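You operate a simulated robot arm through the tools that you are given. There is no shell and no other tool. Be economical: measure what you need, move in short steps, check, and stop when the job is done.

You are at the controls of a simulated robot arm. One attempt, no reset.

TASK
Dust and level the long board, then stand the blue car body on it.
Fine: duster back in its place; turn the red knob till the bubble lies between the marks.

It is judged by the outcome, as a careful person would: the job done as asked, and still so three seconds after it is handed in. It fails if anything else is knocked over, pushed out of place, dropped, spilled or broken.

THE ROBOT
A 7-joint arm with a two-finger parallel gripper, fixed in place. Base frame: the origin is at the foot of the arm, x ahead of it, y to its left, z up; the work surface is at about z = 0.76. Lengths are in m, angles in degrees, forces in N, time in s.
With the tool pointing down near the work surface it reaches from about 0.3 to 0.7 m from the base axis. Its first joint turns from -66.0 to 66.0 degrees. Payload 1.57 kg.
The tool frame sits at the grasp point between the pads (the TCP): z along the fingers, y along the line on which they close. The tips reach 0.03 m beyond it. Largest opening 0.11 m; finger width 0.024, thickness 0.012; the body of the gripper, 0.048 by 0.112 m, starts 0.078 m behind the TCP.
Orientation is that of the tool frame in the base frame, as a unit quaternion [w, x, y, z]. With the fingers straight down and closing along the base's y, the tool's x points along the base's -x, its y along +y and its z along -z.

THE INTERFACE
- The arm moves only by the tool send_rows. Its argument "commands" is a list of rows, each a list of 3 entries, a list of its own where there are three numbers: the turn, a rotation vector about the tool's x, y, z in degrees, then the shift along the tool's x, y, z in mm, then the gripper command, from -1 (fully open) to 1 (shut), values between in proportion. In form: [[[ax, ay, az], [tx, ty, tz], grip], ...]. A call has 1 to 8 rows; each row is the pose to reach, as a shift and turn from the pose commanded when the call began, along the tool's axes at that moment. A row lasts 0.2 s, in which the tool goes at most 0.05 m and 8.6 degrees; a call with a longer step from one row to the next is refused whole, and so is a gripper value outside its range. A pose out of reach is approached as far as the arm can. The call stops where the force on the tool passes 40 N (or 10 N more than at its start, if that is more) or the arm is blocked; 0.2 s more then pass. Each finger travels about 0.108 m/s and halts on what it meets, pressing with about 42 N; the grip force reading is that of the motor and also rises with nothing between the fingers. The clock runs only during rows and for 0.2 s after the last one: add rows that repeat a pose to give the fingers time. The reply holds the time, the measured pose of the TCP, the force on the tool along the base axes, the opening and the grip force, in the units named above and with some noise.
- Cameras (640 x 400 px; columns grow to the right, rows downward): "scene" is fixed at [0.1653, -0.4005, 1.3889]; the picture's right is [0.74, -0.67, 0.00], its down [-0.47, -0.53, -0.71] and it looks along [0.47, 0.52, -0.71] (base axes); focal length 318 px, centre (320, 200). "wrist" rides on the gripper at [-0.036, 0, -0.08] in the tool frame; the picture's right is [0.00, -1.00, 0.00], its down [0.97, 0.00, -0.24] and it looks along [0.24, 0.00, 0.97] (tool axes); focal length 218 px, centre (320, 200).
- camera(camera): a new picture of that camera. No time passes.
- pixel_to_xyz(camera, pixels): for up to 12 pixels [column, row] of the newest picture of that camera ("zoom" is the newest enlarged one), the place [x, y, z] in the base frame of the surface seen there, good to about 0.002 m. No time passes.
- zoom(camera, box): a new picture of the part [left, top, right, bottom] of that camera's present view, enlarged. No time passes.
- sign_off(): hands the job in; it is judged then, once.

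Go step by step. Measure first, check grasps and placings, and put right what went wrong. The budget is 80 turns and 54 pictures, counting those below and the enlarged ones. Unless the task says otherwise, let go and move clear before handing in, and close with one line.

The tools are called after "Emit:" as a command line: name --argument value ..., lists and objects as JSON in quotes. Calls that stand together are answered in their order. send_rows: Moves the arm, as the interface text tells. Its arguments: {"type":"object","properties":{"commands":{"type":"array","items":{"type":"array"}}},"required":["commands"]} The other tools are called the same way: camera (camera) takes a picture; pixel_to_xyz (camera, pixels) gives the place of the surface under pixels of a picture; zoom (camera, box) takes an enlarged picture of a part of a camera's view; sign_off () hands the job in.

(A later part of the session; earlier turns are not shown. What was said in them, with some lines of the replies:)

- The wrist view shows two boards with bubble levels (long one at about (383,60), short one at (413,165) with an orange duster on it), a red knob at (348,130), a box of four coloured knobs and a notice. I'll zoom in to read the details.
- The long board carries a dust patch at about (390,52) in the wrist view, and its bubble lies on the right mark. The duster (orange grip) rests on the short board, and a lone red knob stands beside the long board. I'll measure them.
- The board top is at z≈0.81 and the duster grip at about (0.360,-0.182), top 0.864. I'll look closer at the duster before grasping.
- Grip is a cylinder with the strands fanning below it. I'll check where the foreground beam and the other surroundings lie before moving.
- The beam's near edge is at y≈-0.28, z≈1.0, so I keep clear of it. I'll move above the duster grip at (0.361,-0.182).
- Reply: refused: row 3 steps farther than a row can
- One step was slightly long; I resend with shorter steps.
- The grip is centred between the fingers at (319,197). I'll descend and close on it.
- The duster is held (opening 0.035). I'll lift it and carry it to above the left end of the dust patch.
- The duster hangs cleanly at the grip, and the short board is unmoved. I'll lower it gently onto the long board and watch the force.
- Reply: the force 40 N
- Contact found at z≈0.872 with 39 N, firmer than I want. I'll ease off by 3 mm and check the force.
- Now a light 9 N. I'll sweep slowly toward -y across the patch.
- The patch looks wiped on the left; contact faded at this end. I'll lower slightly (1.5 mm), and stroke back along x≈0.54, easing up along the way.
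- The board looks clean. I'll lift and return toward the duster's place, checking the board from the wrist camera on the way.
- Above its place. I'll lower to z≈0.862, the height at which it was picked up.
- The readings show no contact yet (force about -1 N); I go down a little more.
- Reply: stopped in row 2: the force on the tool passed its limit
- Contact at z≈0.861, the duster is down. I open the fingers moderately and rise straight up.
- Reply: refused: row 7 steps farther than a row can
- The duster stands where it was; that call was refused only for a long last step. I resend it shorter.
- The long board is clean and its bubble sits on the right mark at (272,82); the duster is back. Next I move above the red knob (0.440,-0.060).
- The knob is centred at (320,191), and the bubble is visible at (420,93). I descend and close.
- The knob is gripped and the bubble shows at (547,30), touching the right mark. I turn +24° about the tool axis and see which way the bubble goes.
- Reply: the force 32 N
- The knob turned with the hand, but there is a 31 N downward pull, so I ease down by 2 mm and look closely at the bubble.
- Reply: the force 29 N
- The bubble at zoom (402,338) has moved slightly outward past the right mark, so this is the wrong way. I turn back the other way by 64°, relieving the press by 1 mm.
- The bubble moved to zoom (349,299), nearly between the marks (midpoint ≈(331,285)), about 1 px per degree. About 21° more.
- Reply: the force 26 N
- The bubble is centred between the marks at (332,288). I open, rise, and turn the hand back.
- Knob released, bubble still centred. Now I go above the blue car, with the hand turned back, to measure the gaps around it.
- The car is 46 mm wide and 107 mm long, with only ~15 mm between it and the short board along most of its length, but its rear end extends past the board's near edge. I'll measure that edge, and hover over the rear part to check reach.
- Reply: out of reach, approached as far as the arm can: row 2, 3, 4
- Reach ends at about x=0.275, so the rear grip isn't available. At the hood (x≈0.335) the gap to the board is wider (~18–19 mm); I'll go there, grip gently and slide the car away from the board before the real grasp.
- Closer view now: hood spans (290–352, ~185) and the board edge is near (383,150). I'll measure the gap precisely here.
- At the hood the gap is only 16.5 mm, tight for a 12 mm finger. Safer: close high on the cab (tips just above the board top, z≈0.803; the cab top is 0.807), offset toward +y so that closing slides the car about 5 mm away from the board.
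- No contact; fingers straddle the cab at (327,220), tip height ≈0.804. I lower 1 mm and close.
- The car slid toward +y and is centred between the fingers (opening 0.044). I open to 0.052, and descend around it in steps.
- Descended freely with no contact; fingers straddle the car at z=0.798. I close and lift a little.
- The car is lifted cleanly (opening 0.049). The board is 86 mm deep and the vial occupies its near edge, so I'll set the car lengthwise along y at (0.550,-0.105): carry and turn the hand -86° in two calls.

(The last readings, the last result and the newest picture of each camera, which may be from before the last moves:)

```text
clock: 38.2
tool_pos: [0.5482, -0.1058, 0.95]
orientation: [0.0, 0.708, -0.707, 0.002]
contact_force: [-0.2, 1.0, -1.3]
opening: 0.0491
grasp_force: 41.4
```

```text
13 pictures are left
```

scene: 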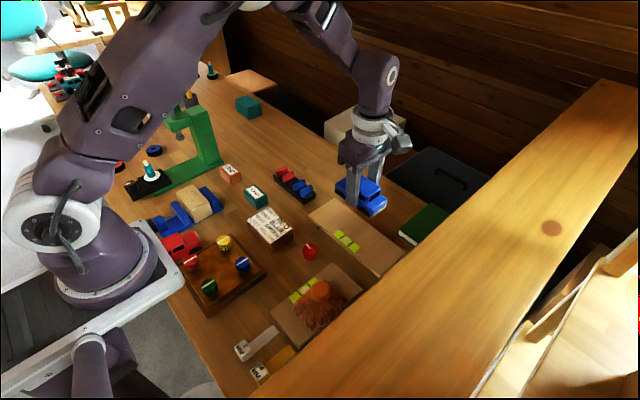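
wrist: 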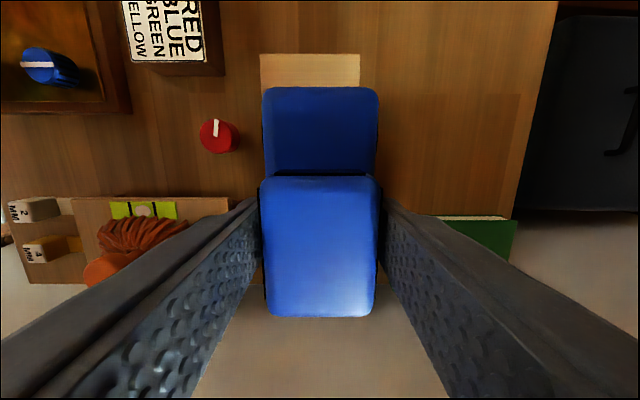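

The car is aligned along the board. I lower to just above contact (TCP z≈0.853) then creep down.

Emit:
send_rows --commands '[[[0, 0, 0], [0, -2, 40], 1], [[0, 0, 0], [0, -2, 75], 1], [[0, 0, 0], [0, -2, 92], 1], [[0, 0, 0], [0, -2, 96], 1], [[0, 0, 0], [0, -2, 96], 1]]'

Emit:
zoom --camera "scene" --box '[290, 150, 430, 290]'

```text
clock: 39.4
tool_pos: [0.5503, -0.1035, 0.8535]
orientation: [0.0, 0.707, -0.707, 0.001]
contact_force: [0.9, -0.5, -0.8]
opening: 0.0491
grasp_force: 42.0
```

```text
2.86 times, centred on (360, 220) of scene
```

zoom: 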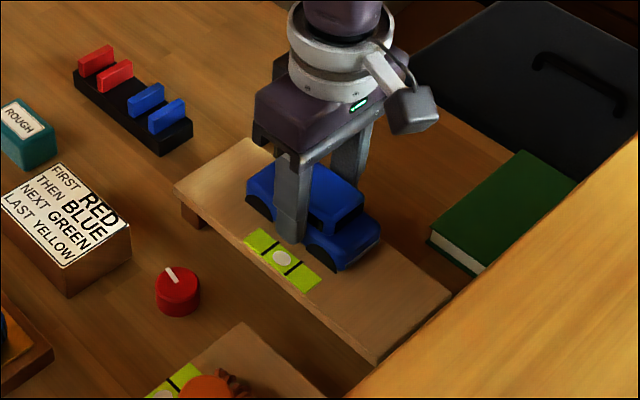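

Car hovers just over the board behind the vial. I creep down until contact.

Emit:
send_rows --commands '[[[0, 0, 0], [0, 0, 1], 1], [[0, 0, 0], [0, 0, 2], 1], [[0, 0, 0], [0, 0, 2], 1]]'

```text
clock: 40.2
tool_pos: [0.5521, -0.106, 0.8517]
orientation: [-0.001, 0.707, -0.707, 0.002]
contact_force: [-0.1, 0.5, -1.7]
opening: 0.049
grasp_force: 41.9
```

Emit:
send_rows --commands '[[[0, 0, 0], [0, 0, 1], 1], [[0, 0, 0], [0, 0, 2], 1], [[0, 0, 0], [0, 0, 2], 1]]'

```text
clock: 41.0
tool_pos: [0.5532, -0.1049, 0.8506]
orientation: [0.001, -0.707, 0.707, -0.002]
contact_force: [-3.7, 1.6, 17.1]
opening: 0.049
grasp_force: 41.9
```

Contact at 17 N: the car rests on the board. I release and rise.

Emit:
send_rows --commands '[[[0, 0, 0], [0, 0, -0.7], 1], [[0, 0, 0], [0, 0, -0.7], 0.0], [[0, 0, 0], [0, 0, -0.7], -0.2], [[0, 0, 0], [0, 0, -0.7], -0.2], [[0, 0, 0], [0, 0, -30], -0.2], [[0, 0, 0], [0, 0, -70], -0.2], [[0, 0, 0], [0, 0, -115], -0.2], [[0, 0, 0], [0, 0, -160], -0.2]]'

Emit:
send_rows --commands '[[[0, 0, 0], [-20, 35, 0], -0.2], [[0, 0, 0], [-40, 70, 0], -0.2], [[0, 0, 0], [-60, 110, 0], -0.2], [[0, 0, 0], [-80, 150, 0], -0.2]]'

Emit:
zoom --camera "scene" --box '[230, 170, 430, 350]'

Emit:
zoom --camera "scene" --box '[320, 200, 380, 250]'

```text
clock: 42.8
tool_pos: [0.5489, -0.1048, 1.0103]
orientation: [0.0, -0.707, 0.707, 0.0]
contact_force: [0.3, 0.6, 0.2]
opening: 0.0656
grasp_force: 0.1
```

```text
clock: 43.8
tool_pos: [0.4024, -0.0234, 1.0096]
orientation: [-0.001, 0.707, -0.707, 0.002]
contact_force: [-0.5, 0.1, -0.1]
opening: 0.0659
grasp_force: 0.1
```

```text
2.22 times, centred on (330, 260) of scene
```

zoom: 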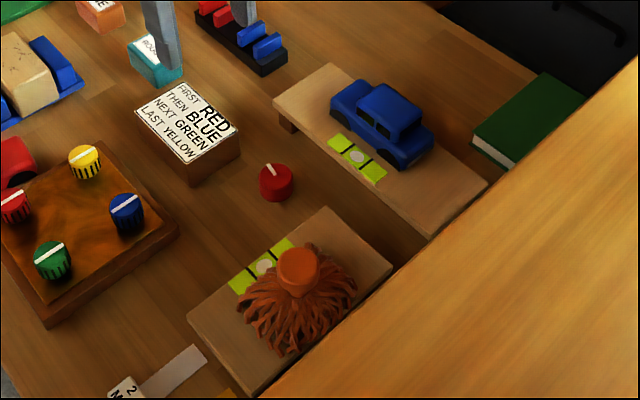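

```text
8.00 times, centred on (350, 225) of scene
```

zoom: 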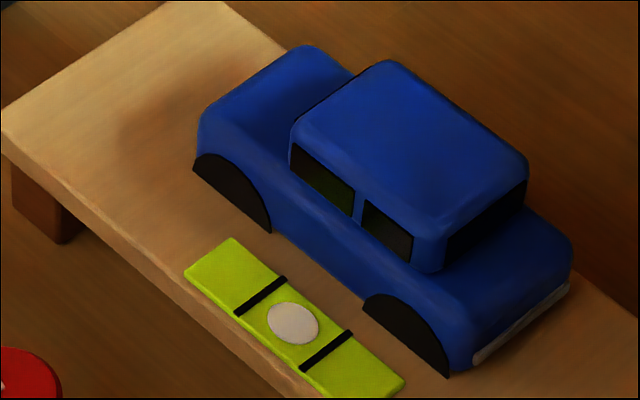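

The car stands upright on the clean long board with the bubble centred between the marks, the duster is back in its place, and nothing else has moved. Handing in.

Emit:
sign_off

```text
The job is handed in.
```

I dusted the long board and put the duster back in its place. I turned the red knob until the bubble lay between the marks, then stood the blue car body upright on the board.
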